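You operate a simulated robot arm through the tools that you are given. There is no shell and no other tool. Be economical: measure what you need, move in short steps, check, and stop when the job is done.

Carry out the task below with a simulated two-armed robot. There is one attempt and no reset: what you move stays moved.

JOB
On the top of the teal cabinet, fold the white cloth in half.

Only the result counts: the job must be done as asked and must still hold three seconds after the hand-in. Knocking over, shifting, dropping, spilling or breaking anything else fails it. Flat cloth is picked up by pressing the open fingertips on it (5 to 10 N) and closing them slowly along it; thin cloth reads only 2 to 8 mm in the jaws.

ROBOT AND FRAMES
Two 6-joint arms with two-finger grippers on one trunk, on a base that drives. Base frame: it is fixed to the floor where the robot stands at the start and does not move with it; the origin is under the middle of the robot, x ahead of it, y to its left, z up; the surface under the hand at the start is at about z = 60. Readings come in cm, rad, newtons and seconds.
The left shoulder is at the start at [3, 17.8, 83.8], the right one opposite. With the tool pointing down near the work surface each hand reaches from about 52 to 82 cm from the robot's upright axis, wherever it stands, measured 20 degrees to its own side. Places, roughly: top of the teal cabinet [60, -70, 60]. Payload 2.54 kg a hand.
Tool frame (each hand has its own): the origin (TCP) lies between the finger pads and is the grasp point; the fingertips stand 3 cm ahead of it; z points along the fingers, y is the line along which they close. The gripper opens to 11.6 cm. The gripper's body begins 9.5 cm behind the TCP.
Orientation is that of the tool frame in the base frame, as a unit quaternion [w, x, y, z]. With the fingers straight down and closing along the base's y, the tool's x points along the base's -x, its y along +y and its z along -z.

CONTROLS
- The arms move only by the tool jog_arm. It takes "left_commands", "right_commands" or both (then of equal length, played together; a hand with none holds still); each is a list of rows, each an object of numbers (a shift or turn left out is 0, a gripper value left out holds the last): "tx", "ty", "tz": the shift along the base's x, y, z in m; "ax", "ay", "az": the turn, a rotation vector about the base's x, y, z in rad; "grip": the opening, from 0 (shut) to 1 (fully open). In form: [{"tx": .., "ty": .., "tz": .., "ax": .., "ay": .., "az": .., "grip": ..}, ...]. A call has 1 to 12 rows; each row shifts and turns the commanded pose from where the row before left it. Rows are played at 5 a second. More than 5 cm and 0.15 rad between two rows, or a gripper value outside its range, and nothing of the call is played. Where a pose cannot be reached the arm comes as near as it can. A force on the tool above 40 N (or 10 N above the force at the start of the call, whichever is more), or a blocked arm, ends the call early, and 0.2 s more pass. Each finger travels about 15.3 cm/s and halts on what it meets, pressing with about 23 N; the grip force reading is that of the motor and also rises with nothing between the fingers. The clock runs only during rows and for 0.2 s after the last one: add rows that do not move to give the fingers time. It gives the time, the measured TCP pose, the force on the tool (base axes), the opening and the grip force at its end, in the units of the frame above (readings bear some noise), with the torque about the TCP (base axes, N m) and any sound that the robot's microphone picked up.
- Cameras (640 x 400 px; columns grow to the right, rows downward): "scene" is now at [3.99, -0.27, 152.58]; the picture's right is [-0.02, -1.00, 0.00], its down [-0.87, 0.02, -0.50] and it looks along [0.50, -0.01, -0.87] (base axes); focal length 260 px, centre (320, 200). "left" rides on the left gripper at [6.9, 1.5, -12.2] in its tool frame; the picture's right is [-0.21, 0.98, 0.00], its down [-0.83, -0.18, -0.53] and it looks along [-0.52, -0.11, 0.85] (tool axes); focal length 251 px, centre (320, 200). "right" rides on the right gripper at [6.9, -1.5, -12.2] in its tool frame; the picture's right is [0.21, 0.98, 0.00], its down [-0.83, 0.18, -0.53] and it looks along [-0.52, 0.11, 0.85] (tool axes); focal length 251 px, centre (320, 200). There is no depth. A picture from a camera that has moved, and an enlarged one, comes with that camera's place and axes in the base frame and with its lens. The place of the scene camera against the robot may be out by one fixed shift of up to 2.5 cm in any direction.
- snapshot(camera): a new picture of that camera. It takes no simulated time.
- slide_trunk(by): slides the trunk up (or, below 0, down) by that many cm; the arms and the scene camera ride with it, the base frame stays. It gives what a move gives, with no picture.
- steer(legs): drives the robot by 1 to 6 legs, each [ahead, left, turn to the left] in cm, cm and rad, along the robot's own axes; the way and the turn of a leg run together, so that a leg with both is an arc; at most 150 cm and 3.142 rad a leg. The arms and the cameras ride along, it lands a little off, and it stops where it bumps. It gives what a move gives.
- head_to(pan, tilt): turns the head with the scene camera to pan (to the left, within 2.496 rad either way) and tilt (down, from -0.506 to 1.204), counted from straight ahead of the robot. It gives what a move gives.
- close_up(camera, box): a new picture of the part [left, top, right, bottom] of that camera's present view, enlarged. It takes no simulated time.
- job_done(): hands the job in; it is judged then, once.

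Go step by step. Nothing tells you exact positions but the pictures and the camera data: compare them with the known pose of the tool, close in by small moves and look again before you grip or let go. The budget is 120 turns and 88 pictures, counting those below and the enlarged ones. Unless the task says otherwise, let go and move clear before handing in.

The tools are called after ">>>" as name(argument=value, ...) on one line, values as JSON. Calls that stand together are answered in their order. jog_arm: Moves the arms, as the interface text tells. Its arguments: {"type":"object","properties":{"left_commands":{"type":"array"},"right_commands":{"type":"array"}},"required":[]} The other tools are called the same way: slide_trunk (by) slides the trunk up or down; steer (legs) drives the base; head_to (pan, tilt) turns the head that bears the scene camera; snapshot (camera) takes a picture; close_up (camera, box) takes an enlarged picture of a part of a camera's view; job_done () hands the job in.

At the start:

```text
time_s: 0.0
left_position: [34.3, 11.86, 84.23]
left_tcp_rot: [0.0, 0.0, 1.0, 0.001]
left_force: [0.4, 0.0, 0.0]
left_torque: [0.0, -0.02, 0.01]
left_finger_gap: 11.6
left_grasp_force: 0.2
right_position: [48.55, -31.5, 81.71]
right_tcp_rot: [0.0, 0.0, 1.0, -0.001]
right_force: [-0.6, 0.3, -0.1]
right_torque: [0.0, 0.02, 0.02]
right_finger_gap: 11.61
right_grasp_force: 0.0
trunk travel left (down, up): [-5.0, 49.0]
robot x, y, heading: [0.21, 0.37, 0.008]
head pan, tilt: [-0.024, 1.047]
```

scene: 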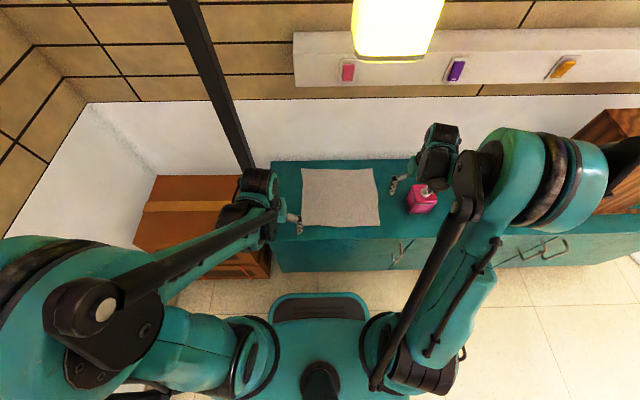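
right: 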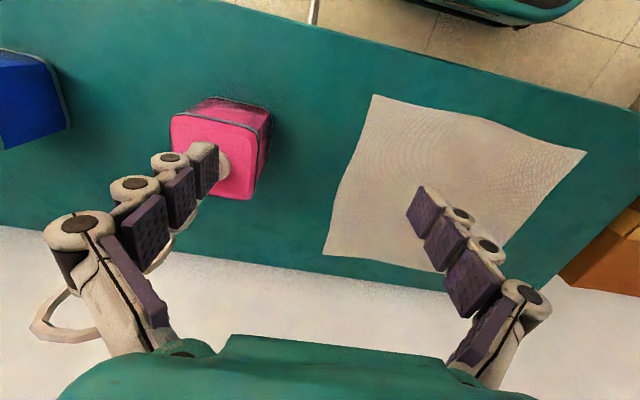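
left: 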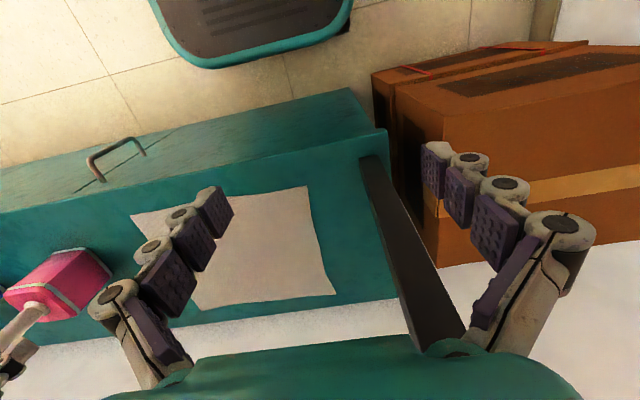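

I take the cloth to be about 28 x 31 cm, with its near corners at [46, -25] and [46, 6] and its far edge at x≈74. The pink bottle stands near [54, -42]. I'll raise the right hand clear of it, then shift the base back and right so it is centred on the cloth.

>>> jog_arm(right_commands=[{"ty": 0.03, "tz": 0.02}, {"ty": 0.03, "tz": 0.02}, {"ty": 0.03, "tz": 0.01}])

>>> steer(legs=[[-6.7, -10, -0.008]])

>>> snapshot(camera="scene")

```text
time_s: 0.8
left_position: [34.44, 11.89, 84.18]
left_tcp_rot: [0.0, 0.0, 1.0, 0.0]
left_force: [-0.2, 0.5, -0.7]
left_torque: [0.0, 0.02, 0.0]
left_finger_gap: 11.57
left_grasp_force: 0.0
right_position: [48.53, -22.54, 86.98]
right_tcp_rot: [0.0, 0.0, 1.0, 0.0]
right_force: [0.0, 0.6, 0.0]
right_torque: [-0.02, -0.04, 0.0]
right_finger_gap: 11.61
right_grasp_force: 0.0
trunk travel left (down, up): [-5.0, 49.0]
robot x, y, heading: [0.05, 0.27, -0.002]
head pan, tilt: [-0.024, 1.047]
```

```text
time_s: 2.0
left_position: [27.79, 1.33, 84.16]
left_tcp_rot: [0.0, 0.004, 1.0, 0.0]
left_force: [-1.0, -0.1, -1.0]
left_torque: [0.05, -0.01, 0.01]
left_finger_gap: 11.59
left_grasp_force: 0.1
right_position: [41.63, -33.24, 86.77]
right_tcp_rot: [0.0, 0.006, 1.0, 0.001]
right_force: [-0.3, -0.1, 0.2]
right_torque: [0.07, -0.02, -0.01]
right_finger_gap: 11.6
right_grasp_force: 0.1
trunk travel left (down, up): [-5.0, 49.0]
robot x, y, heading: [-6.7, -10.35, -0.007]
head pan, tilt: [-0.024, 1.047]
```

```text
84 pictures are left
camera scene: at [-2.78, -10.6, 152.58], right [-0.03, -1.0, 0.0], down [-0.87, 0.03, -0.5], along [0.5, -0.02, -0.87], focal length 260 px, centre (320, 200)
```

scene: 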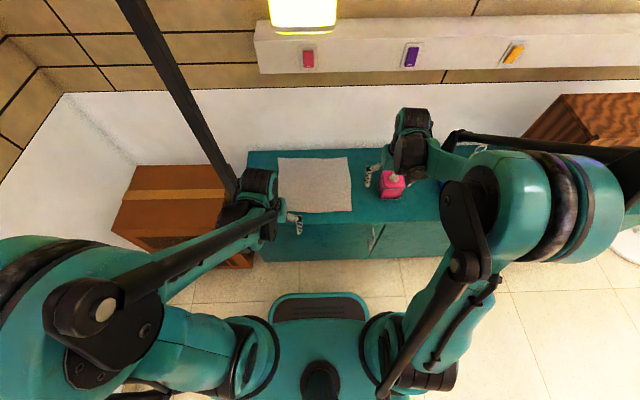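

Two views put the black post near [47, 19], just left of the cloth, so the left arm needs care there. I'll look closer at it before moving.

>>> close_up(camera="scene", box=[160, 100, 420, 270])

>>> snapshot(camera="left")

>>> snapshot(camera="right")

```text
2.35 times, centred on (290, 185) of scene
camera zoom: at [-2.78, -10.6, 152.58], right [-0.03, -1.0, 0.0], down [-0.87, 0.03, -0.5], along [0.5, -0.02, -0.87], focal length 610 px, centre (391, 235)
```

zoom: 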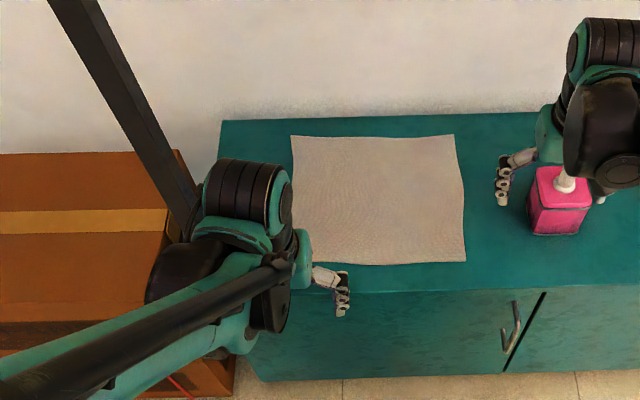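

```text
82 pictures are left
camera left: at [20.95, 3.01, 96.42], right [0.22, 0.97, 0.0], down [0.82, -0.19, 0.53], along [0.52, -0.12, -0.85], focal length 251 px, centre (320, 200)
```

left: 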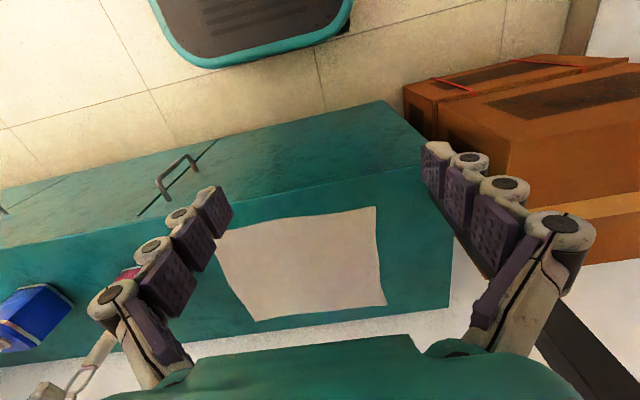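

```text
81 pictures are left
camera right: at [34.77, -34.8, 99.15], right [-0.21, 0.98, 0.0], down [0.83, 0.17, 0.53], along [0.52, 0.11, -0.85], focal length 251 px, centre (320, 200)
```

right: 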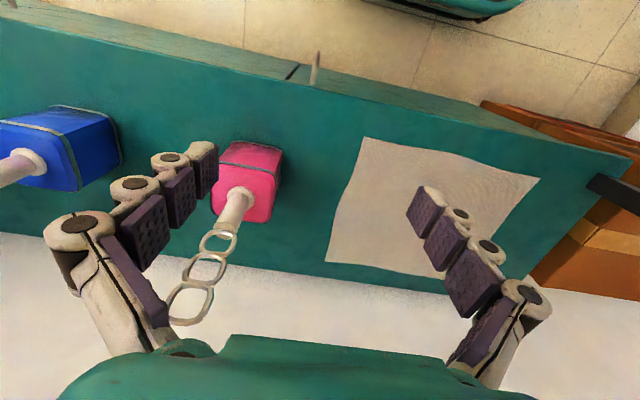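

The post is about at [49.5, 20]. I'll shift the base 5 cm further right so the left arm has more room beside it, moving the right hand left first to stay clear of the bottle.

>>> jog_arm(right_commands=[{"ty": 0.04}, {"ty": 0.04}, {"ty": 0.03}])

>>> steer(legs=[[0, -4.5, 0.007]])

>>> jog_arm(right_commands=[{"ty": 0.04, "tz": -0.02}, {"tx": 0.03, "tz": -0.03}, {"tx": 0.03, "tz": -0.03}, {}], left_commands=[{"tx": 0.05, "ty": 0.01}, {"tx": 0.05, "ty": 0.02, "tz": -0.01}, {"tx": 0.05, "ty": 0.02, "tz": -0.03}, {"tx": 0.04, "ty": 0.01, "tz": -0.02}])

>>> snapshot(camera="scene")

>>> snapshot(camera="left")

>>> snapshot(camera="right")

```text
time_s: 2.8
left_position: [27.81, 1.42, 84.16]
left_tcp_rot: [-0.001, 0.005, 1.0, 0.0]
left_force: [0.1, 0.1, 0.1]
left_torque: [0.04, -0.03, -0.01]
left_finger_gap: 11.6
left_grasp_force: 0.0
right_position: [41.42, -22.26, 86.97]
right_tcp_rot: [0.0, 0.006, 1.0, 0.0]
right_force: [0.2, -0.1, 0.0]
right_torque: [-0.02, 0.05, 0.01]
right_finger_gap: 11.56
right_grasp_force: 0.1
trunk travel left (down, up): [-5.0, 49.0]
robot x, y, heading: [-6.83, -10.06, -0.012]
head pan, tilt: [-0.024, 1.047]
```

```text
time_s: 3.7
left_position: [27.66, -2.84, 84.15]
left_tcp_rot: [0.0, 0.001, 1.0, 0.001]
left_force: [0.7, -0.5, 0.5]
left_torque: [0.03, 0.0, -0.01]
left_finger_gap: 11.6
left_grasp_force: 0.0
right_position: [41.56, -26.57, 87.03]
right_tcp_rot: [0.001, 0.002, 1.0, 0.001]
right_force: [-0.1, -0.4, -0.6]
right_torque: [0.03, 0.0, -0.01]
right_finger_gap: 11.61
right_grasp_force: 0.0
trunk travel left (down, up): [-5.0, 49.0]
robot x, y, heading: [-6.75, -14.46, 0.004]
head pan, tilt: [-0.024, 1.047]
```

```text
refused: row 1 steps farther than a row can; nothing moved
```

```text
80 pictures are left
camera scene: at [-2.7, -15.05, 152.58], right [-0.03, -1.0, 0.0], down [-0.87, 0.02, -0.5], along [0.5, -0.01, -0.87], focal length 260 px, centre (320, 200)
```

scene: 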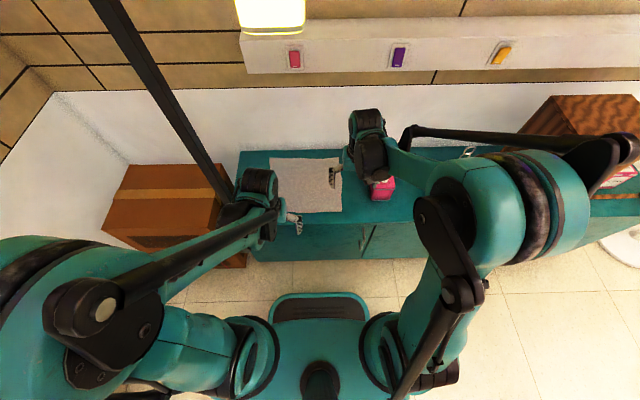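

```text
79 pictures are left
camera left: at [20.89, -1.25, 96.4], right [0.22, 0.98, 0.0], down [0.83, -0.18, 0.53], along [0.52, -0.11, -0.85], focal length 251 px, centre (320, 200)
```

left: 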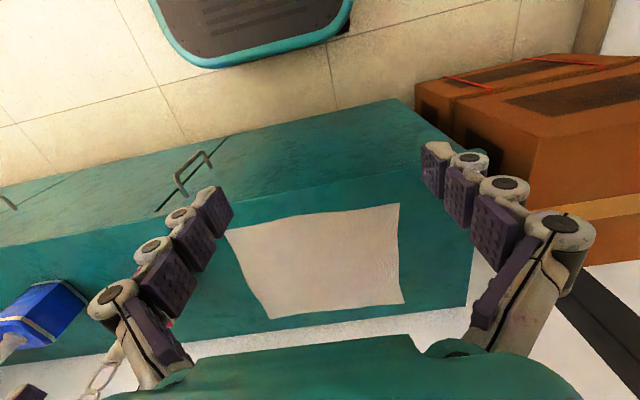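

```text
78 pictures are left
camera right: at [34.72, -28.01, 99.25], right [-0.21, 0.98, 0.0], down [0.83, 0.18, 0.53], along [0.52, 0.11, -0.85], focal length 251 px, centre (320, 200)
```

right: 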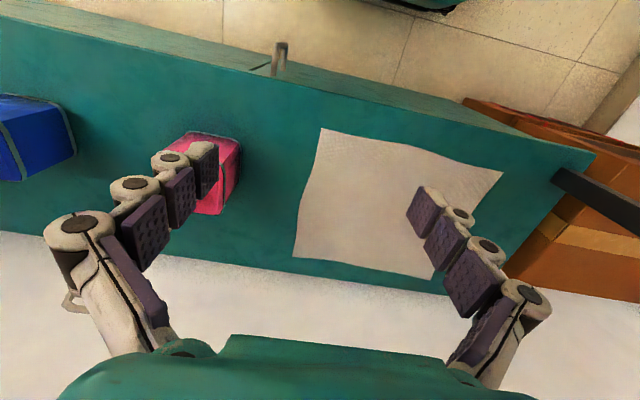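

The left view gives the corners as near-left [46.8, 7], near-right [46, -25] and far edge x≈74.5. I'll hover both hands above the near corners in smaller steps.

>>> jog_arm(right_commands=[{"ty": 0.02, "tz": -0.02}, {"ty": 0.01, "tx": 0.02, "tz": -0.03}, {"ty": 0.01, "tx": 0.02, "tz": -0.03}, {"tx": 0.015, "tz": -0.03}, {"tz": -0.03}], left_commands=[{"tx": 0.045, "ty": 0.01}, {"tx": 0.04, "ty": 0.015, "tz": -0.01}, {"tx": 0.035, "ty": 0.015, "tz": -0.025}, {"tx": 0.035, "ty": 0.01, "tz": -0.03}, {"tx": 0.03, "ty": 0.01, "tz": -0.03}])

>>> snapshot(camera="scene")

>>> snapshot(camera="left")

>>> snapshot(camera="right")

```text
time_s: 4.9
left_position: [46.49, 2.9, 74.62]
left_tcp_rot: [0.0, 0.0, 1.0, 0.0]
left_force: [-0.8, 0.8, 0.0]
left_torque: [0.02, 0.04, -0.01]
left_finger_gap: 11.58
left_grasp_force: 0.0
right_position: [47.24, -22.28, 73.05]
right_tcp_rot: [-0.001, 0.002, 1.0, 0.0]
right_force: [-0.1, -0.3, -0.3]
right_torque: [-0.04, 0.03, -0.02]
right_finger_gap: 11.58
right_grasp_force: 0.1
trunk travel left (down, up): [-5.0, 49.0]
robot x, y, heading: [-6.61, -14.47, -0.005]
head pan, tilt: [-0.024, 1.047]
```

```text
77 pictures are left
camera scene: at [-2.52, -14.82, 152.57], right [-0.03, -1.0, 0.0], down [-0.87, 0.02, -0.5], along [0.5, -0.01, -0.87], focal length 260 px, centre (320, 200)
```

scene: 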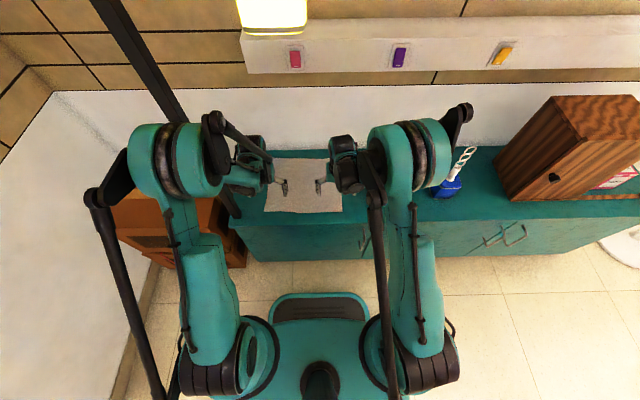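

```text
76 pictures are left
camera left: at [39.72, 4.57, 86.8], right [0.22, 0.98, 0.0], down [0.83, -0.18, 0.53], along [0.52, -0.12, -0.85], focal length 251 px, centre (320, 200)
```

left: 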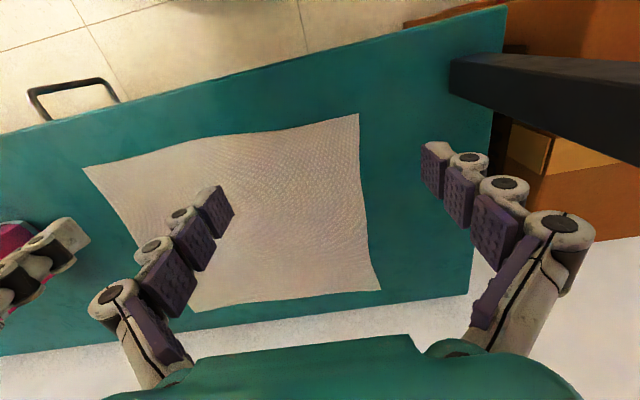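

```text
75 pictures are left
camera right: at [40.43, -23.77, 85.21], right [-0.21, 0.98, 0.0], down [0.83, 0.18, 0.53], along [0.52, 0.11, -0.85], focal length 251 px, centre (320, 200)
```

right: 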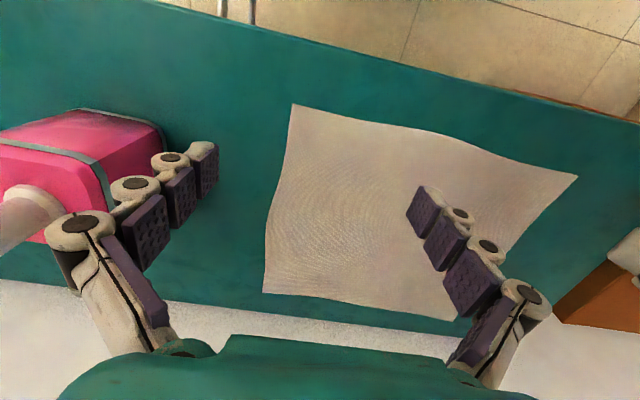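

The corners now read near-left [46.6, 6.9], near-right [45.8, -25.3], far-left [75.3, 6.7] and far-right [74.1, -25.5]. I'll narrow the grippers and lower both hands to just above the cloth at the near corners.

>>> jog_arm(left_commands=[{"tx": 0.008, "ty": 0.008, "tz": -0.02, "grip": 0.25}, {"tx": 0.007, "ty": 0.007, "tz": -0.02}, {"tz": -0.02}, {"tz": -0.02}, {"tz": -0.02}, {}], right_commands=[{"ty": -0.005, "tz": -0.02, "grip": 0.25}, {"tz": -0.02}, {"tz": -0.02}, {"tz": -0.015}, {"tz": -0.01}, {}])

>>> snapshot(camera="left")

>>> snapshot(camera="right")

```text
time_s: 6.3
left_position: [47.78, 4.78, 64.3]
left_tcp_rot: [-0.001, 0.001, 1.0, 0.0]
left_force: [-0.6, 0.3, -0.3]
left_torque: [0.03, -0.01, 0.02]
left_finger_gap: 2.91
left_grasp_force: 0.1
right_position: [46.87, -22.85, 64.37]
right_tcp_rot: [0.0, 0.002, 1.0, 0.0]
right_force: [0.1, 0.1, -0.3]
right_torque: [0.02, 0.01, 0.0]
right_finger_gap: 2.91
right_grasp_force: 0.1
trunk travel left (down, up): [-5.0, 49.0]
robot x, y, heading: [-6.79, -14.41, 0.003]
head pan, tilt: [-0.024, 1.047]
```

```text
74 pictures are left
camera left: at [40.91, 6.44, 76.54], right [0.22, 0.98, 0.0], down [0.83, -0.18, 0.53], along [0.52, -0.12, -0.85], focal length 251 px, centre (320, 200)
```

left: 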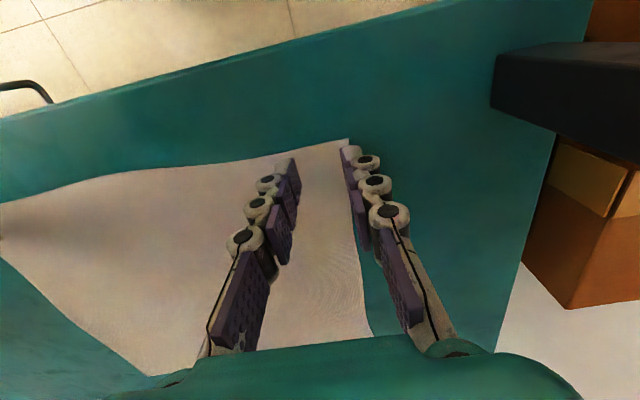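

```text
73 pictures are left
camera right: at [40.13, -24.24, 76.72], right [-0.21, 0.98, 0.0], down [0.83, 0.18, 0.53], along [0.52, 0.11, -0.85], focal length 251 px, centre (320, 200)
```

right: 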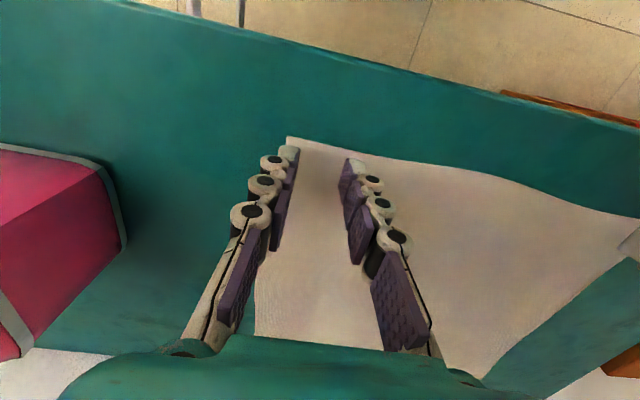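

Both outer fingertips sit right at the cloth's side edges. I'll shift each about 7 mm inward and start touching down.

>>> jog_arm(left_commands=[{"tx": 0.006, "ty": -0.009}, {"tz": -0.005}, {"tz": -0.004}, {"tz": -0.002}, {}], right_commands=[{"tx": 0.008, "ty": 0.007}, {"tz": -0.005}, {"tz": -0.004}, {"tz": -0.002}, {}])

>>> snapshot(camera="left")

>>> snapshot(camera="right")

```text
time_s: 7.5
left_position: [48.38, 4.0, 63.48]
left_tcp_rot: [0.0, 0.001, 1.0, 0.0]
left_force: [0.4, 0.0, 0.6]
left_torque: [0.02, 0.02, 0.03]
left_finger_gap: 2.88
left_grasp_force: 0.1
right_position: [47.81, -22.04, 63.47]
right_tcp_rot: [0.0, 0.002, 1.0, 0.0]
right_force: [1.6, 0.5, -0.8]
right_torque: [-0.01, 0.02, 0.0]
right_finger_gap: 2.9
right_grasp_force: 0.1
trunk travel left (down, up): [-5.0, 49.0]
robot x, y, heading: [-6.48, -14.41, -0.004]
head pan, tilt: [-0.024, 1.047]
```

```text
72 pictures are left
camera left: at [41.49, 5.55, 75.73], right [0.22, 0.98, 0.0], down [0.83, -0.18, 0.53], along [0.52, -0.12, -0.85], focal length 251 px, centre (320, 200)
```

left: 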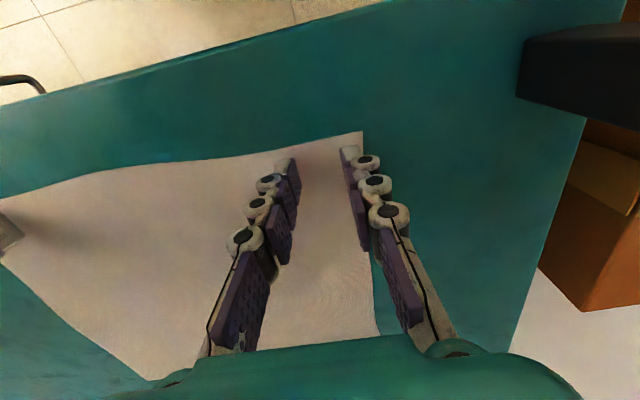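

```text
71 pictures are left
camera right: at [40.96, -23.57, 75.74], right [-0.21, 0.98, 0.0], down [0.83, 0.18, 0.53], along [0.52, 0.11, -0.85], focal length 251 px, centre (320, 200)
```

right: 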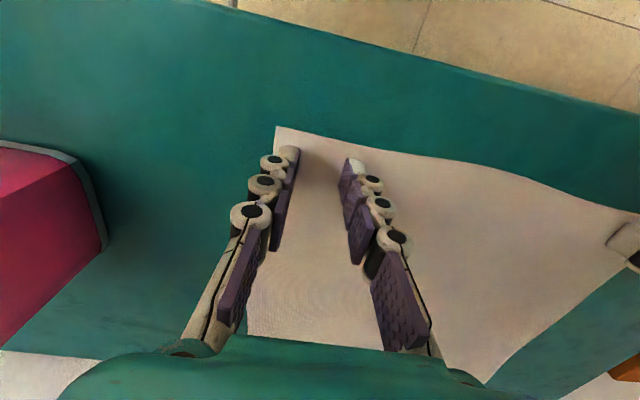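

The fingers are now over cloth at both corners, though there is no contact force yet. I'll press down in 2 mm steps.

>>> jog_arm(left_commands=[{"tz": -0.002}, {"tz": -0.002}, {}], right_commands=[{"tz": -0.002}, {"tz": -0.002}, {}])

```text
time_s: 8.3
left_position: [48.14, 3.96, 63.1]
left_tcp_rot: [0.001, 0.002, 1.0, -0.001]
left_force: [0.7, -0.8, 5.8]
left_torque: [-0.04, -0.04, 0.02]
left_finger_gap: 2.87
left_grasp_force: 0.2
right_position: [47.7, -22.23, 63.01]
right_tcp_rot: [0.0, 0.002, 1.0, 0.0]
right_force: [1.3, 0.7, 9.0]
right_torque: [0.02, 0.0, 0.01]
right_finger_gap: 2.93
right_grasp_force: 0.0
trunk travel left (down, up): [-5.0, 49.0]
robot x, y, heading: [-6.4, -14.4, -0.008]
head pan, tilt: [-0.024, 1.047]
```

Contact is made, about 6 N on the left and 9 N on the right. Next I'll close both grippers slowly.

>>> jog_arm(left_commands=[{"tz": -0.0005, "grip": 0.22}, {"grip": 0.19}, {"grip": 0.16}, {"grip": 0.13}, {"grip": 0.1}, {"grip": 0.07}, {"grip": 0.04}, {"grip": 0.02}, {"grip": 0.0}, {}, {}], right_commands=[{"grip": 0.22}, {"grip": 0.19}, {"grip": 0.16}, {"grip": 0.13}, {"grip": 0.1}, {"grip": 0.07}, {"grip": 0.04}, {"grip": 0.02}, {"grip": 0.0}, {}, {}])

>>> snapshot(camera="left")

>>> snapshot(camera="right")

```text
time_s: 10.7
left_position: [48.24, 3.97, 63.04]
left_tcp_rot: [0.0, 0.0, 1.0, 0.0]
left_force: [0.3, -0.6, 0.1]
left_torque: [0.01, -0.02, -0.01]
left_finger_gap: 0.01
left_grasp_force: 23.4
right_position: [47.8, -22.17, 63.08]
right_tcp_rot: [0.0, 0.002, 1.0, 0.0]
right_force: [0.0, 0.4, 0.2]
right_torque: [-0.04, 0.01, 0.0]
right_finger_gap: 0.0
right_grasp_force: 22.8
trunk travel left (down, up): [-5.0, 49.0]
robot x, y, heading: [-6.9, -14.64, 0.007]
head pan, tilt: [-0.024, 1.047]
```

```text
70 pictures are left
camera left: at [41.52, 5.58, 75.26], right [0.22, 0.98, 0.0], down [0.83, -0.18, 0.53], along [0.52, -0.12, -0.85], focal length 251 px, centre (320, 200)
```

left: 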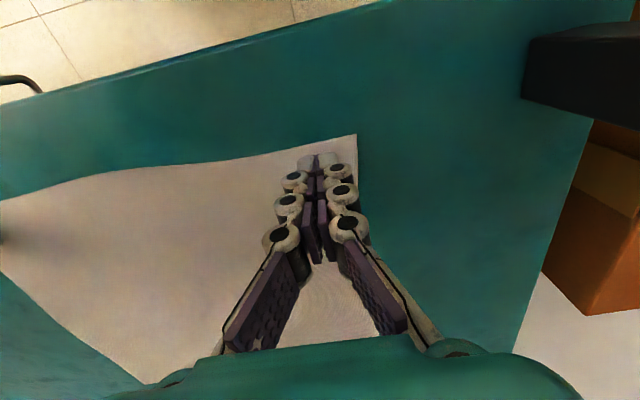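

```text
69 pictures are left
camera right: at [41.03, -23.73, 75.26], right [-0.21, 0.98, 0.0], down [0.83, 0.18, 0.53], along [0.52, 0.11, -0.85], focal length 251 px, centre (320, 200)
```

right: 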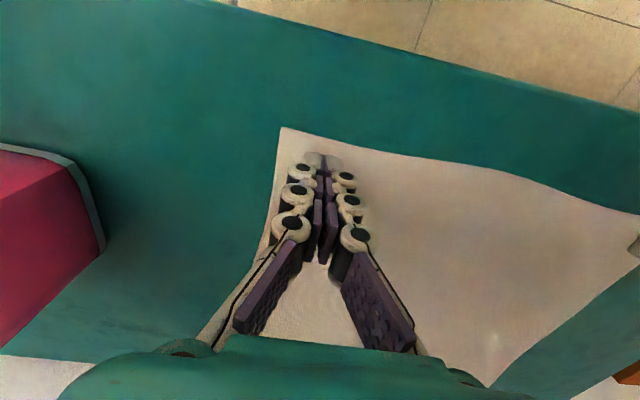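

The grip missed: both jaws read 0 mm and the press force faded while they closed. I'll lift a little, reopen, and press harder, then close in stages and watch the force.

>>> jog_arm(left_commands=[{"tz": 0.004}, {"grip": 0.25}, {}, {"tz": -0.003}, {"tz": -0.002}, {}], right_commands=[{"tz": 0.004}, {"grip": 0.25}, {}, {"tz": -0.003}, {"tz": -0.0015}, {}])

>>> jog_arm(left_commands=[{"grip": 0.22}, {"grip": 0.19}, {}], right_commands=[{"grip": 0.22}, {"grip": 0.19}, {}])

```text
time_s: 12.1
left_position: [48.16, 3.75, 63.1]
left_tcp_rot: [0.0, 0.001, 1.0, 0.0]
left_force: [1.1, 1.6, 14.7]
left_torque: [0.09, -0.04, 0.01]
left_finger_gap: 2.95
left_grasp_force: 0.1
right_position: [47.82, -22.28, 63.18]
right_tcp_rot: [0.0, 0.002, 1.0, 0.0]
right_force: [2.5, 0.2, 10.7]
right_torque: [0.01, -0.07, -0.04]
right_finger_gap: 2.91
right_grasp_force: 0.1
trunk travel left (down, up): [-5.0, 49.0]
robot x, y, heading: [-6.41, -14.33, -0.0]
head pan, tilt: [-0.024, 1.047]
```

```text
time_s: 12.9
left_position: [48.2, 3.91, 63.02]
left_tcp_rot: [0.001, 0.001, 1.0, 0.0]
left_force: [0.3, -0.1, 11.8]
left_torque: [-0.09, -0.01, 0.01]
left_finger_gap: 2.12
left_grasp_force: 0.0
right_position: [47.77, -22.33, 63.0]
right_tcp_rot: [0.001, 0.002, 1.0, 0.0]
right_force: [-0.5, 0.7, 9.6]
right_torque: [0.02, 0.03, -0.01]
right_finger_gap: 2.14
right_grasp_force: 0.0
trunk travel left (down, up): [-5.0, 49.0]
robot x, y, heading: [-6.56, -14.44, -0.003]
head pan, tilt: [-0.024, 1.047]
```

The force is holding at about 10–12 N. I'll keep closing slowly to a 1 cm gap.

>>> jog_arm(left_commands=[{"grip": 0.175}, {"grip": 0.16}, {"grip": 0.145}, {"grip": 0.13}, {"grip": 0.115}, {"grip": 0.1}], right_commands=[{"grip": 0.175}, {"grip": 0.16}, {"grip": 0.145}, {"grip": 0.13}, {"grip": 0.115}, {"grip": 0.1}])

>>> close_up(camera="left", box=[240, 120, 420, 240])

>>> close_up(camera="right", box=[230, 110, 410, 230])

```text
time_s: 14.3
left_position: [48.25, 3.71, 62.96]
left_tcp_rot: [-0.001, 0.001, 1.0, 0.0]
left_force: [-1.2, 0.2, 5.4]
left_torque: [0.01, 0.0, -0.01]
left_finger_gap: 1.08
left_grasp_force: 0.1
right_position: [47.94, -22.31, 62.85]
right_tcp_rot: [0.0, 0.001, 1.0, 0.0]
right_force: [0.4, -0.2, 1.8]
right_torque: [0.0, 0.03, -0.01]
right_finger_gap: 1.06
right_grasp_force: 0.0
trunk travel left (down, up): [-5.0, 49.0]
robot x, y, heading: [-6.91, -14.45, -0.001]
head pan, tilt: [-0.024, 1.047]
```

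```text
3.33 times, centred on (330, 180) of left
camera zoom: at [41.45, 5.42, 75.23], right [0.22, 0.98, 0.0], down [0.83, -0.18, 0.53], along [0.52, -0.12, -0.85], focal length 838 px, centre (287, 267)
```

zoom: 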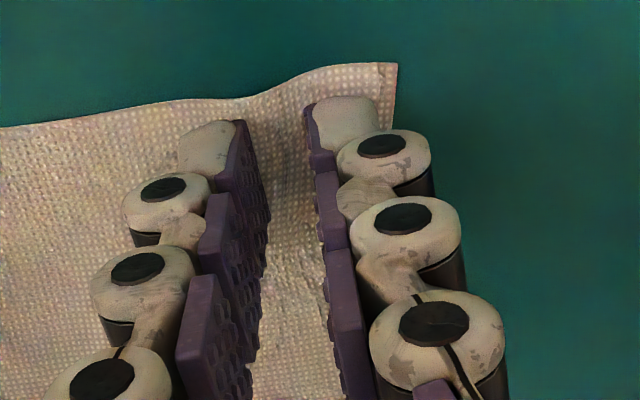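

```text
3.33 times, centred on (320, 170) of right
camera zoom: at [41.02, -23.73, 75.24], right [-0.21, 0.98, 0.0], down [0.83, 0.18, 0.53], along [0.52, 0.11, -0.85], focal length 838 px, centre (320, 300)
```

zoom: 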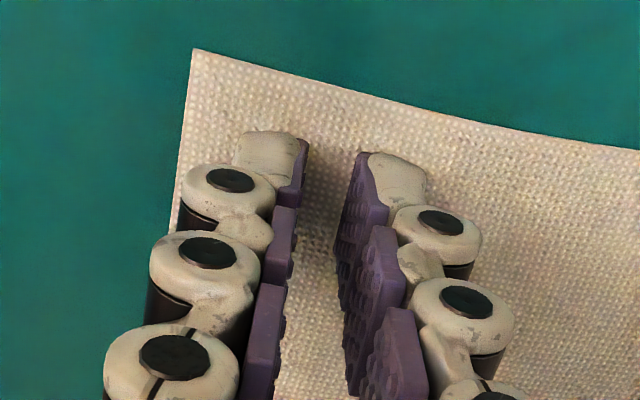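

The left cloth is bunching a little, but the right one slipped as its force dropped. I'll press further down while finishing the left close, and restart the right.

>>> jog_arm(left_commands=[{"tz": -0.001}, {"tz": -0.0004, "grip": 0.085}, {"tz": -0.0004, "grip": 0.07}, {"tz": -0.0004, "grip": 0.055}, {"tz": -0.0004, "grip": 0.04}, {"grip": 0.03}], right_commands=[{"tz": 0.003}, {"grip": 0.28}, {}, {"tz": -0.002}, {"tz": -0.0015}, {}])

>>> close_up(camera="left", box=[240, 120, 420, 240])

```text
time_s: 15.7
left_position: [48.04, 3.85, 62.8]
left_tcp_rot: [0.001, 0.0, 1.0, 0.0]
left_force: [0.5, -0.3, 18.5]
left_torque: [0.0, 0.03, -0.03]
left_finger_gap: 0.13
left_grasp_force: 0.0
right_position: [47.75, -22.08, 63.12]
right_tcp_rot: [0.001, 0.002, 1.0, 0.0]
right_force: [0.3, 0.4, 17.5]
right_torque: [0.05, 0.03, 0.0]
right_finger_gap: 3.2
right_grasp_force: 0.1
trunk travel left (down, up): [-5.0, 49.0]
robot x, y, heading: [-6.71, -14.91, -0.0]
head pan, tilt: [-0.024, 1.047]
```

```text
3.33 times, centred on (330, 180) of left
camera zoom: at [41.32, 5.46, 75.09], right [0.22, 0.98, 0.0], down [0.82, -0.18, 0.54], along [0.52, -0.12, -0.84], focal length 838 px, centre (287, 267)
```

zoom: 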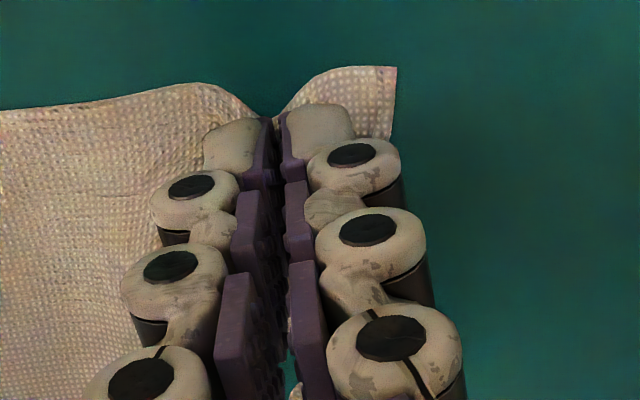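

The left corner is gathering well between the fingers. I'll finish the left close and close the right slowly with slight extra pressing.

>>> jog_arm(left_commands=[{"grip": 0.015}, {"grip": 0.0}, {}, {}, {}, {}, {}, {}, {}, {}], right_commands=[{"grip": 0.255}, {"grip": 0.23, "tz": -0.0003}, {"grip": 0.205}, {"grip": 0.18, "tz": -0.0003}, {"grip": 0.155}, {"grip": 0.13, "tz": -0.0003}, {"grip": 0.11, "tz": -0.0003}, {"grip": 0.09, "tz": -0.0003}, {"grip": 0.07, "tz": -0.0003}, {"grip": 0.05, "tz": -0.0003}])

>>> close_up(camera="right", box=[230, 110, 410, 230])

```text
time_s: 17.9
left_position: [48.13, 3.8, 62.89]
left_tcp_rot: [0.001, 0.001, 1.0, 0.0]
left_force: [-0.6, -1.0, 2.3]
left_torque: [0.0, 0.04, -0.02]
left_finger_gap: 0.02
left_grasp_force: 23.1
right_position: [47.84, -22.2, 62.89]
right_tcp_rot: [0.001, 0.001, 1.0, 0.0]
right_force: [2.9, 0.8, 29.7]
right_torque: [-0.06, -0.06, 0.01]
right_finger_gap: 0.59
right_grasp_force: 0.1
trunk travel left (down, up): [-5.0, 49.0]
robot x, y, heading: [-6.74, -14.36, 0.002]
head pan, tilt: [-0.024, 1.047]
```

```text
3.33 times, centred on (320, 170) of right
camera zoom: at [40.97, -23.67, 75.1], right [-0.21, 0.98, 0.0], down [0.82, 0.18, 0.54], along [0.52, 0.11, -0.84], focal length 838 px, centre (320, 300)
```

zoom: 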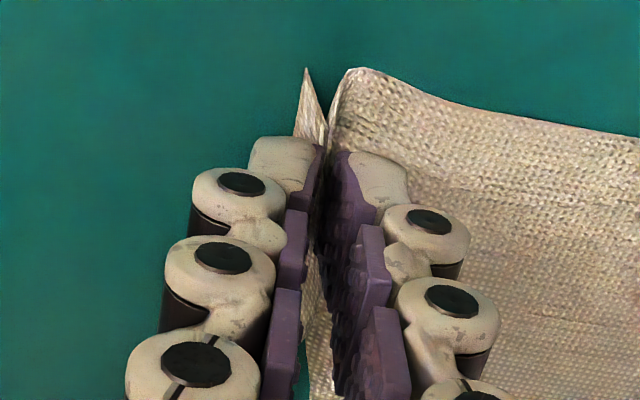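

The right is gathered well, but the left reads 0 mm, so it probably slipped at the end. I'll close the right fully and look at both.

>>> jog_arm(right_commands=[{"grip": 0.035}, {"grip": 0.02}, {"grip": 0.01}, {"grip": 0.0}, {}, {}])

>>> close_up(camera="right", box=[230, 110, 410, 230])

>>> close_up(camera="left", box=[240, 120, 420, 240])

```text
time_s: 19.3
left_position: [48.21, 3.81, 62.75]
left_tcp_rot: [0.001, 0.001, 1.0, 0.0]
left_force: [-0.3, -0.2, 2.5]
left_torque: [0.01, 0.0, 0.02]
left_finger_gap: 0.0
left_grasp_force: 23.3
right_position: [47.77, -22.15, 62.77]
right_tcp_rot: [0.001, 0.001, 1.0, 0.0]
right_force: [3.0, 1.0, 27.2]
right_torque: [-0.03, -0.02, 0.05]
right_finger_gap: 0.0
right_grasp_force: 22.9
trunk travel left (down, up): [-5.0, 49.0]
robot x, y, heading: [-6.7, -14.61, 0.001]
head pan, tilt: [-0.024, 1.047]
```

```text
3.33 times, centred on (320, 170) of right
camera zoom: at [40.95, -23.67, 75.07], right [-0.21, 0.98, 0.0], down [0.83, 0.18, 0.54], along [0.52, 0.11, -0.84], focal length 838 px, centre (320, 300)
```

zoom: 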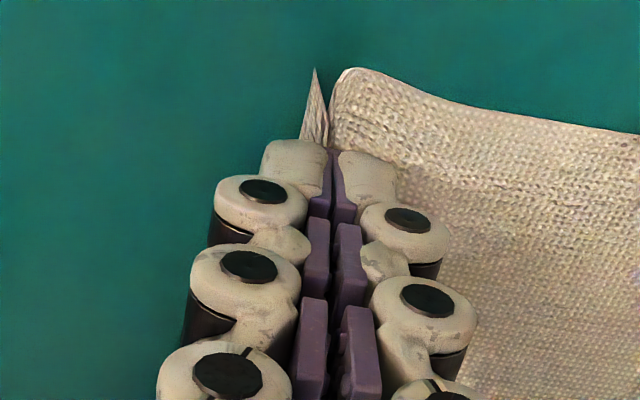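

```text
3.33 times, centred on (330, 180) of left
camera zoom: at [41.35, 5.49, 75.07], right [0.22, 0.98, 0.0], down [0.82, -0.18, 0.54], along [0.52, -0.12, -0.84], focal length 838 px, centre (287, 267)
```

zoom: 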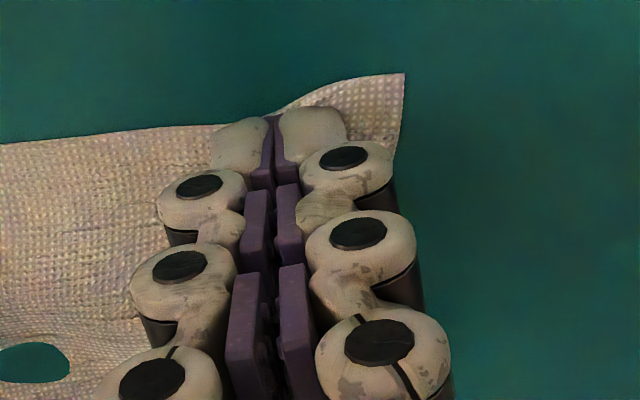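

The right fingertips seem to hold a ridge, while the left slipped. I'll lift the right 2 cm to test it and check the whole left view.

>>> jog_arm(right_commands=[{"tz": 0.01}, {"tz": 0.01}, {}], left_commands=[{"tz": 0.004}, {"grip": 0.1}, {"grip": 0.28}])

>>> snapshot(camera="right")

>>> snapshot(camera="left")

```text
time_s: 20.1
left_position: [48.11, 3.8, 63.07]
left_tcp_rot: [0.0, 0.001, 1.0, 0.0]
left_force: [0.1, -0.1, 1.3]
left_torque: [0.02, 0.01, 0.0]
left_finger_gap: 3.19
left_grasp_force: 0.1
right_position: [47.93, -22.23, 64.64]
right_tcp_rot: [0.001, 0.002, 1.0, -0.001]
right_force: [0.1, 0.5, -0.8]
right_torque: [0.0, -0.01, 0.01]
right_finger_gap: 0.0
right_grasp_force: 23.1
trunk travel left (down, up): [-5.0, 49.0]
robot x, y, heading: [-6.66, -14.71, -0.003]
head pan, tilt: [-0.024, 1.047]
```

```text
62 pictures are left
camera right: at [41.11, -23.71, 76.9], right [-0.21, 0.98, 0.0], down [0.83, 0.18, 0.53], along [0.52, 0.11, -0.85], focal length 251 px, centre (320, 200)
```

right: 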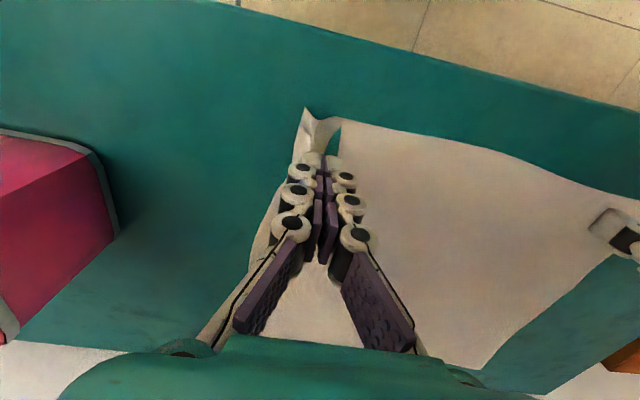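

```text
61 pictures are left
camera left: at [41.42, 5.41, 75.36], right [0.22, 0.98, 0.0], down [0.83, -0.18, 0.53], along [0.52, -0.12, -0.85], focal length 251 px, centre (320, 200)
```

left: 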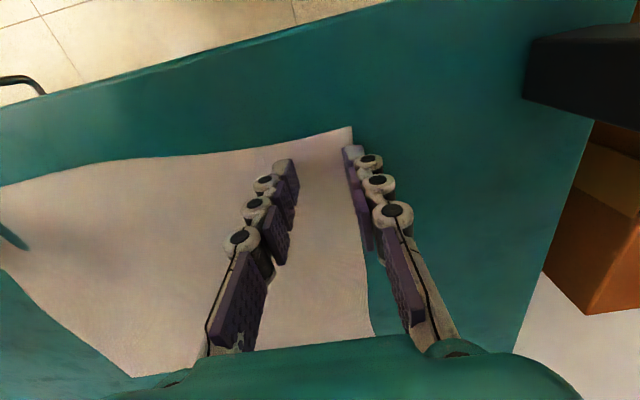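

The right result is unclear, since the corner is twisted up but the gap reads 0. I'll lift the right another 3 cm and look.

>>> jog_arm(right_commands=[{"tz": 0.015}, {"tz": 0.015}, {}])

>>> close_up(camera="right", box=[190, 80, 430, 240])

```text
time_s: 20.9
left_position: [48.14, 3.71, 63.14]
left_tcp_rot: [-0.001, 0.001, 1.0, 0.0]
left_force: [0.1, 0.2, 1.0]
left_torque: [-0.01, 0.0, 0.01]
left_finger_gap: 3.23
left_grasp_force: 0.1
right_position: [47.78, -22.19, 67.61]
right_tcp_rot: [-0.001, 0.001, 1.0, 0.0]
right_force: [0.2, 0.7, -0.5]
right_torque: [0.0, -0.01, 0.0]
right_finger_gap: 0.0
right_grasp_force: 23.2
trunk travel left (down, up): [-5.0, 49.0]
robot x, y, heading: [-6.61, -14.74, -0.004]
head pan, tilt: [-0.024, 1.047]
```

```text
2.50 times, centred on (310, 160) of right
camera zoom: at [41.0, -23.63, 79.83], right [-0.21, 0.98, 0.0], down [0.83, 0.18, 0.53], along [0.52, 0.11, -0.85], focal length 629 px, centre (345, 300)
```

zoom: 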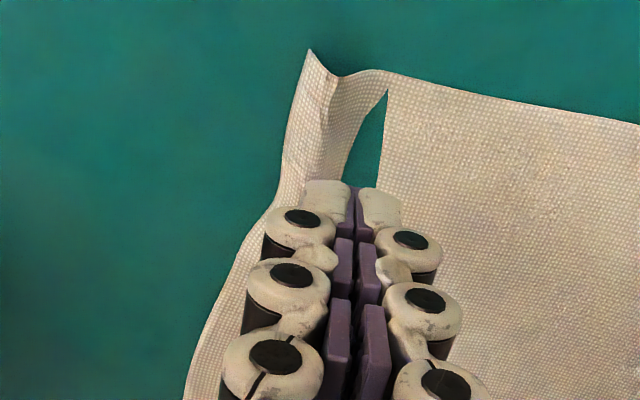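

Nothing is held, and pressing near 30 N seems to have pushed the ridge the wrong way. I'll open the right hand, look, then retry within 5–10 N and close much more slowly.

>>> jog_arm(right_commands=[{"grip": 0.3}, {}, {}], left_commands=[{"tz": 0.015}, {"tz": 0.015}, {}])

>>> close_up(camera="right", box=[190, 80, 430, 240])

>>> close_up(camera="left", box=[210, 80, 450, 240])

```text
time_s: 21.7
left_position: [48.43, 3.77, 66.19]
left_tcp_rot: [-0.001, 0.001, 1.0, 0.0]
left_force: [-0.1, -0.3, -0.6]
left_torque: [0.01, -0.04, -0.01]
left_finger_gap: 3.25
left_grasp_force: 0.0
right_position: [47.8, -22.05, 67.64]
right_tcp_rot: [0.0, 0.002, 1.0, 0.0]
right_force: [1.0, -0.7, -0.1]
right_torque: [-0.02, -0.03, 0.02]
right_finger_gap: 3.49
right_grasp_force: 0.1
trunk travel left (down, up): [-5.0, 49.0]
robot x, y, heading: [-6.88, -14.69, -0.001]
head pan, tilt: [-0.024, 1.047]
```

```text
2.50 times, centred on (310, 160) of right
camera zoom: at [41.02, -23.62, 79.8], right [-0.21, 0.98, 0.0], down [0.83, 0.18, 0.53], along [0.52, 0.11, -0.85], focal length 629 px, centre (345, 300)
```

zoom: 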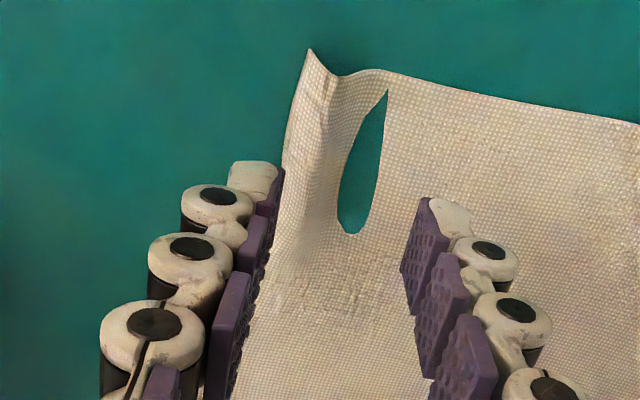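

```text
2.50 times, centred on (330, 160) of left
camera zoom: at [41.6, 5.35, 78.38], right [0.22, 0.98, 0.0], down [0.83, -0.18, 0.53], along [0.52, -0.12, -0.85], focal length 629 px, centre (295, 300)
```

zoom: 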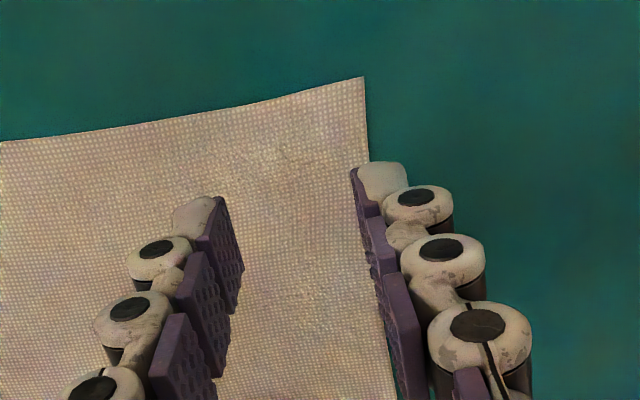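

The left cloth lies flat, while the right has a small dimple and ridge. I'll retry the left first, slightly nearer the edge and with gentle force.

>>> jog_arm(left_commands=[{"tx": -0.006, "ty": -0.002, "grip": 0.3, "tz": -0.01}, {"tz": -0.015}, {"tz": -0.003}, {"tz": -0.002}, {}])

```text
time_s: 22.9
left_position: [47.78, 3.73, 63.02]
left_tcp_rot: [0.001, 0.001, 1.0, 0.0]
left_force: [0.2, -0.4, 18.8]
left_torque: [-0.11, 0.04, 0.04]
left_finger_gap: 3.33
left_grasp_force: 6.5
right_position: [47.81, -22.23, 67.68]
right_tcp_rot: [0.0, 0.001, 1.0, 0.0]
right_force: [0.9, 0.2, 0.3]
right_torque: [0.01, 0.02, 0.01]
right_finger_gap: 3.46
right_grasp_force: 0.1
trunk travel left (down, up): [-5.0, 49.0]
robot x, y, heading: [-6.5, -14.35, -0.008]
head pan, tilt: [-0.024, 1.047]
```

That is 19 N, which is too much. I'll back off 1.2 mm.

>>> jog_arm(left_commands=[{"tz": -0.0, "grip": 0.29}, {"tz": 0.0012}, {}])

```text
time_s: 23.7
left_position: [47.62, 3.65, 63.17]
left_tcp_rot: [0.0, 0.001, 1.0, 0.0]
left_force: [0.7, -0.6, 2.0]
left_torque: [0.01, 0.02, 0.0]
left_finger_gap: 3.31
left_grasp_force: 0.1
right_position: [47.87, -22.04, 67.56]
right_tcp_rot: [0.001, 0.0, 1.0, 0.0]
right_force: [-0.7, -0.2, -0.5]
right_torque: [0.01, -0.02, 0.02]
right_finger_gap: 3.48
right_grasp_force: 0.1
trunk travel left (down, up): [-5.0, 49.0]
robot x, y, heading: [-6.78, -14.84, 0.004]
head pan, tilt: [-0.024, 1.047]
```

Stiffness is about 14 N/mm. I'll press 0.5 mm and close in small steps with matching tiny descents.

>>> jog_arm(left_commands=[{"tz": -0.0005}, {"grip": 0.27, "tz": -0.0001}, {"grip": 0.25, "tz": -0.0001}, {"grip": 0.23, "tz": -0.0001}, {"grip": 0.21, "tz": -0.0001}, {"grip": 0.19, "tz": -0.0001}, {"grip": 0.17, "tz": -0.0001}, {}])

>>> close_up(camera="left", box=[240, 120, 420, 240])

```text
time_s: 25.5
left_position: [47.72, 3.51, 63.08]
left_tcp_rot: [0.001, 0.001, 1.0, 0.0]
left_force: [-0.1, -0.1, 5.8]
left_torque: [-0.02, 0.01, -0.01]
left_finger_gap: 1.84
left_grasp_force: 0.1
right_position: [47.87, -22.14, 67.66]
right_tcp_rot: [0.0, 0.001, 1.0, 0.0]
right_force: [0.9, -0.1, 0.6]
right_torque: [0.02, -0.01, -0.03]
right_finger_gap: 3.48
right_grasp_force: 0.2
trunk travel left (down, up): [-5.0, 49.0]
robot x, y, heading: [-6.42, -14.81, 0.0]
head pan, tilt: [-0.024, 1.047]
```

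```text
3.33 times, centred on (330, 180) of left
camera zoom: at [40.94, 5.21, 75.3], right [0.22, 0.98, 0.0], down [0.83, -0.18, 0.53], along [0.52, -0.12, -0.85], focal length 838 px, centre (287, 267)
```

zoom: 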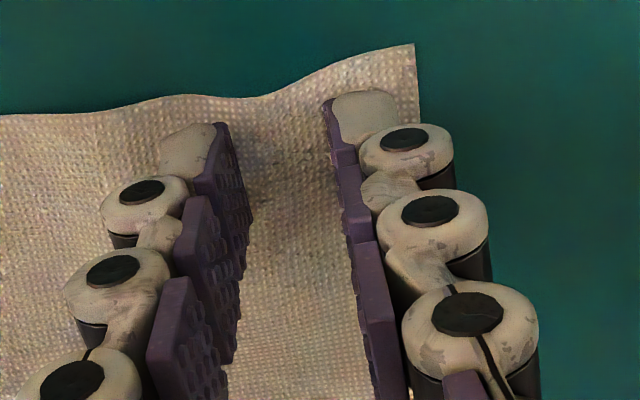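

The edge between the fingers is rising into an upward ridge, at 6 N. I'll continue slowly.

>>> jog_arm(left_commands=[{"tz": -0.0002, "grip": 0.155}, {"grip": 0.14, "tz": -0.0001}, {"grip": 0.125, "tz": -0.0001}, {"grip": 0.11, "tz": -0.0001}, {"grip": 0.095, "tz": -0.0001}, {"grip": 0.08, "tz": -0.0001}, {}])

>>> close_up(camera="left", box=[240, 120, 420, 240])

```text
time_s: 27.1
left_position: [47.75, 3.78, 63.01]
left_tcp_rot: [0.0, 0.0, 1.0, 0.0]
left_force: [-0.3, -0.9, 0.2]
left_torque: [-0.04, -0.02, 0.0]
left_finger_gap: 0.93
left_grasp_force: 0.0
right_position: [47.95, -22.09, 67.55]
right_tcp_rot: [0.001, 0.001, 1.0, 0.0]
right_force: [0.0, -0.7, -0.4]
right_torque: [-0.01, 0.01, 0.0]
right_finger_gap: 3.46
right_grasp_force: 0.0
trunk travel left (down, up): [-5.0, 49.0]
robot x, y, heading: [-6.75, -14.55, -0.008]
head pan, tilt: [-0.024, 1.047]
```

```text
3.33 times, centred on (330, 180) of left
camera zoom: at [40.94, 5.31, 75.27], right [0.22, 0.98, 0.0], down [0.83, -0.18, 0.53], along [0.52, -0.12, -0.85], focal length 838 px, centre (287, 267)
```

zoom: 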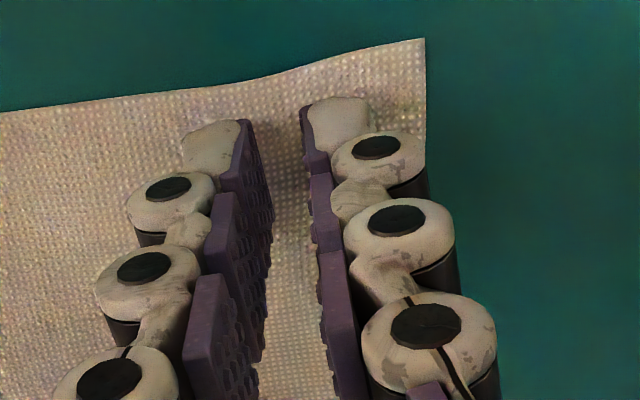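

As the jaws near closing the fingertips rise more than I followed, and the ridge relaxed. I'll reopen and repeat with stronger following at small gaps.

>>> jog_arm(left_commands=[{"tz": 0.002}, {"grip": 0.26}, {}, {"tz": -0.0018}, {}])

```text
time_s: 28.3
left_position: [47.58, 3.76, 63.16]
left_tcp_rot: [-0.001, 0.001, 1.0, 0.0]
left_force: [-0.3, 0.2, 2.1]
left_torque: [-0.04, -0.04, -0.01]
left_finger_gap: 3.02
left_grasp_force: 0.1
right_position: [47.73, -22.07, 67.68]
right_tcp_rot: [-0.001, 0.001, 1.0, -0.001]
right_force: [0.5, -0.7, 0.1]
right_torque: [0.03, 0.01, -0.01]
right_finger_gap: 3.49
right_grasp_force: 0.1
trunk travel left (down, up): [-5.0, 49.0]
robot x, y, heading: [-6.34, -14.62, 0.0]
head pan, tilt: [-0.024, 1.047]
```

>>> jog_arm(left_commands=[{"tz": -0.0005}, {"grip": 0.24, "tz": -0.0001}, {"grip": 0.22, "tz": -0.00015}, {"grip": 0.2, "tz": -0.00015}, {"grip": 0.18, "tz": -0.00015}, {"grip": 0.165, "tz": -0.0002}, {"grip": 0.15, "tz": -0.0002}, {}])

```text
time_s: 30.1
left_position: [47.66, 3.73, 62.98]
left_tcp_rot: [0.002, 0.0, 1.0, 0.0]
left_force: [0.9, 2.5, 13.6]
left_torque: [0.15, -0.01, 0.02]
left_finger_gap: 1.76
left_grasp_force: 0.0
right_position: [47.7, -22.01, 67.63]
right_tcp_rot: [-0.001, 0.001, 1.0, 0.0]
right_force: [0.6, 0.1, 0.2]
right_torque: [0.0, 0.01, -0.02]
right_finger_gap: 3.48
right_grasp_force: 0.0
trunk travel left (down, up): [-5.0, 49.0]
robot x, y, heading: [-6.83, -14.96, -0.001]
head pan, tilt: [-0.024, 1.047]
```

The force is 13.6 N, slightly high, so I'll follow a bit less over the next stretch.

>>> jog_arm(left_commands=[{"grip": 0.135}, {"grip": 0.12, "tz": -0.0001}, {"grip": 0.105, "tz": -0.0002}, {"grip": 0.09, "tz": -0.0002}, {"grip": 0.075, "tz": -0.0003}, {}])

>>> close_up(camera="left", box=[240, 120, 420, 240])

```text
time_s: 31.5
left_position: [47.56, 3.74, 62.85]
left_tcp_rot: [0.0, 0.001, 1.0, 0.0]
left_force: [-0.2, -0.4, 14.4]
left_torque: [-0.03, 0.03, 0.02]
left_finger_gap: 0.7
left_grasp_force: 0.1
right_position: [47.68, -22.15, 67.73]
right_tcp_rot: [0.001, 0.0, 1.0, 0.0]
right_force: [-0.9, 0.6, -0.8]
right_torque: [0.0, 0.02, 0.02]
right_finger_gap: 3.51
right_grasp_force: 0.1
trunk travel left (down, up): [-5.0, 49.0]
robot x, y, heading: [-6.7, -14.55, -0.005]
head pan, tilt: [-0.024, 1.047]
```

```text
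3.33 times, centred on (330, 180) of left
camera zoom: at [40.81, 5.32, 75.15], right [0.22, 0.98, 0.0], down [0.82, -0.18, 0.53], along [0.52, -0.12, -0.85], focal length 838 px, centre (287, 267)
```

zoom: 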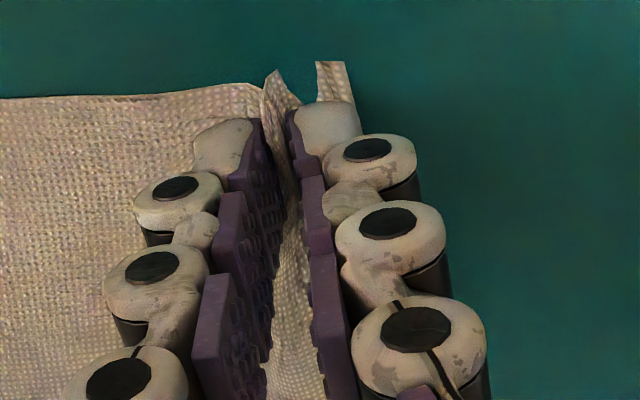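

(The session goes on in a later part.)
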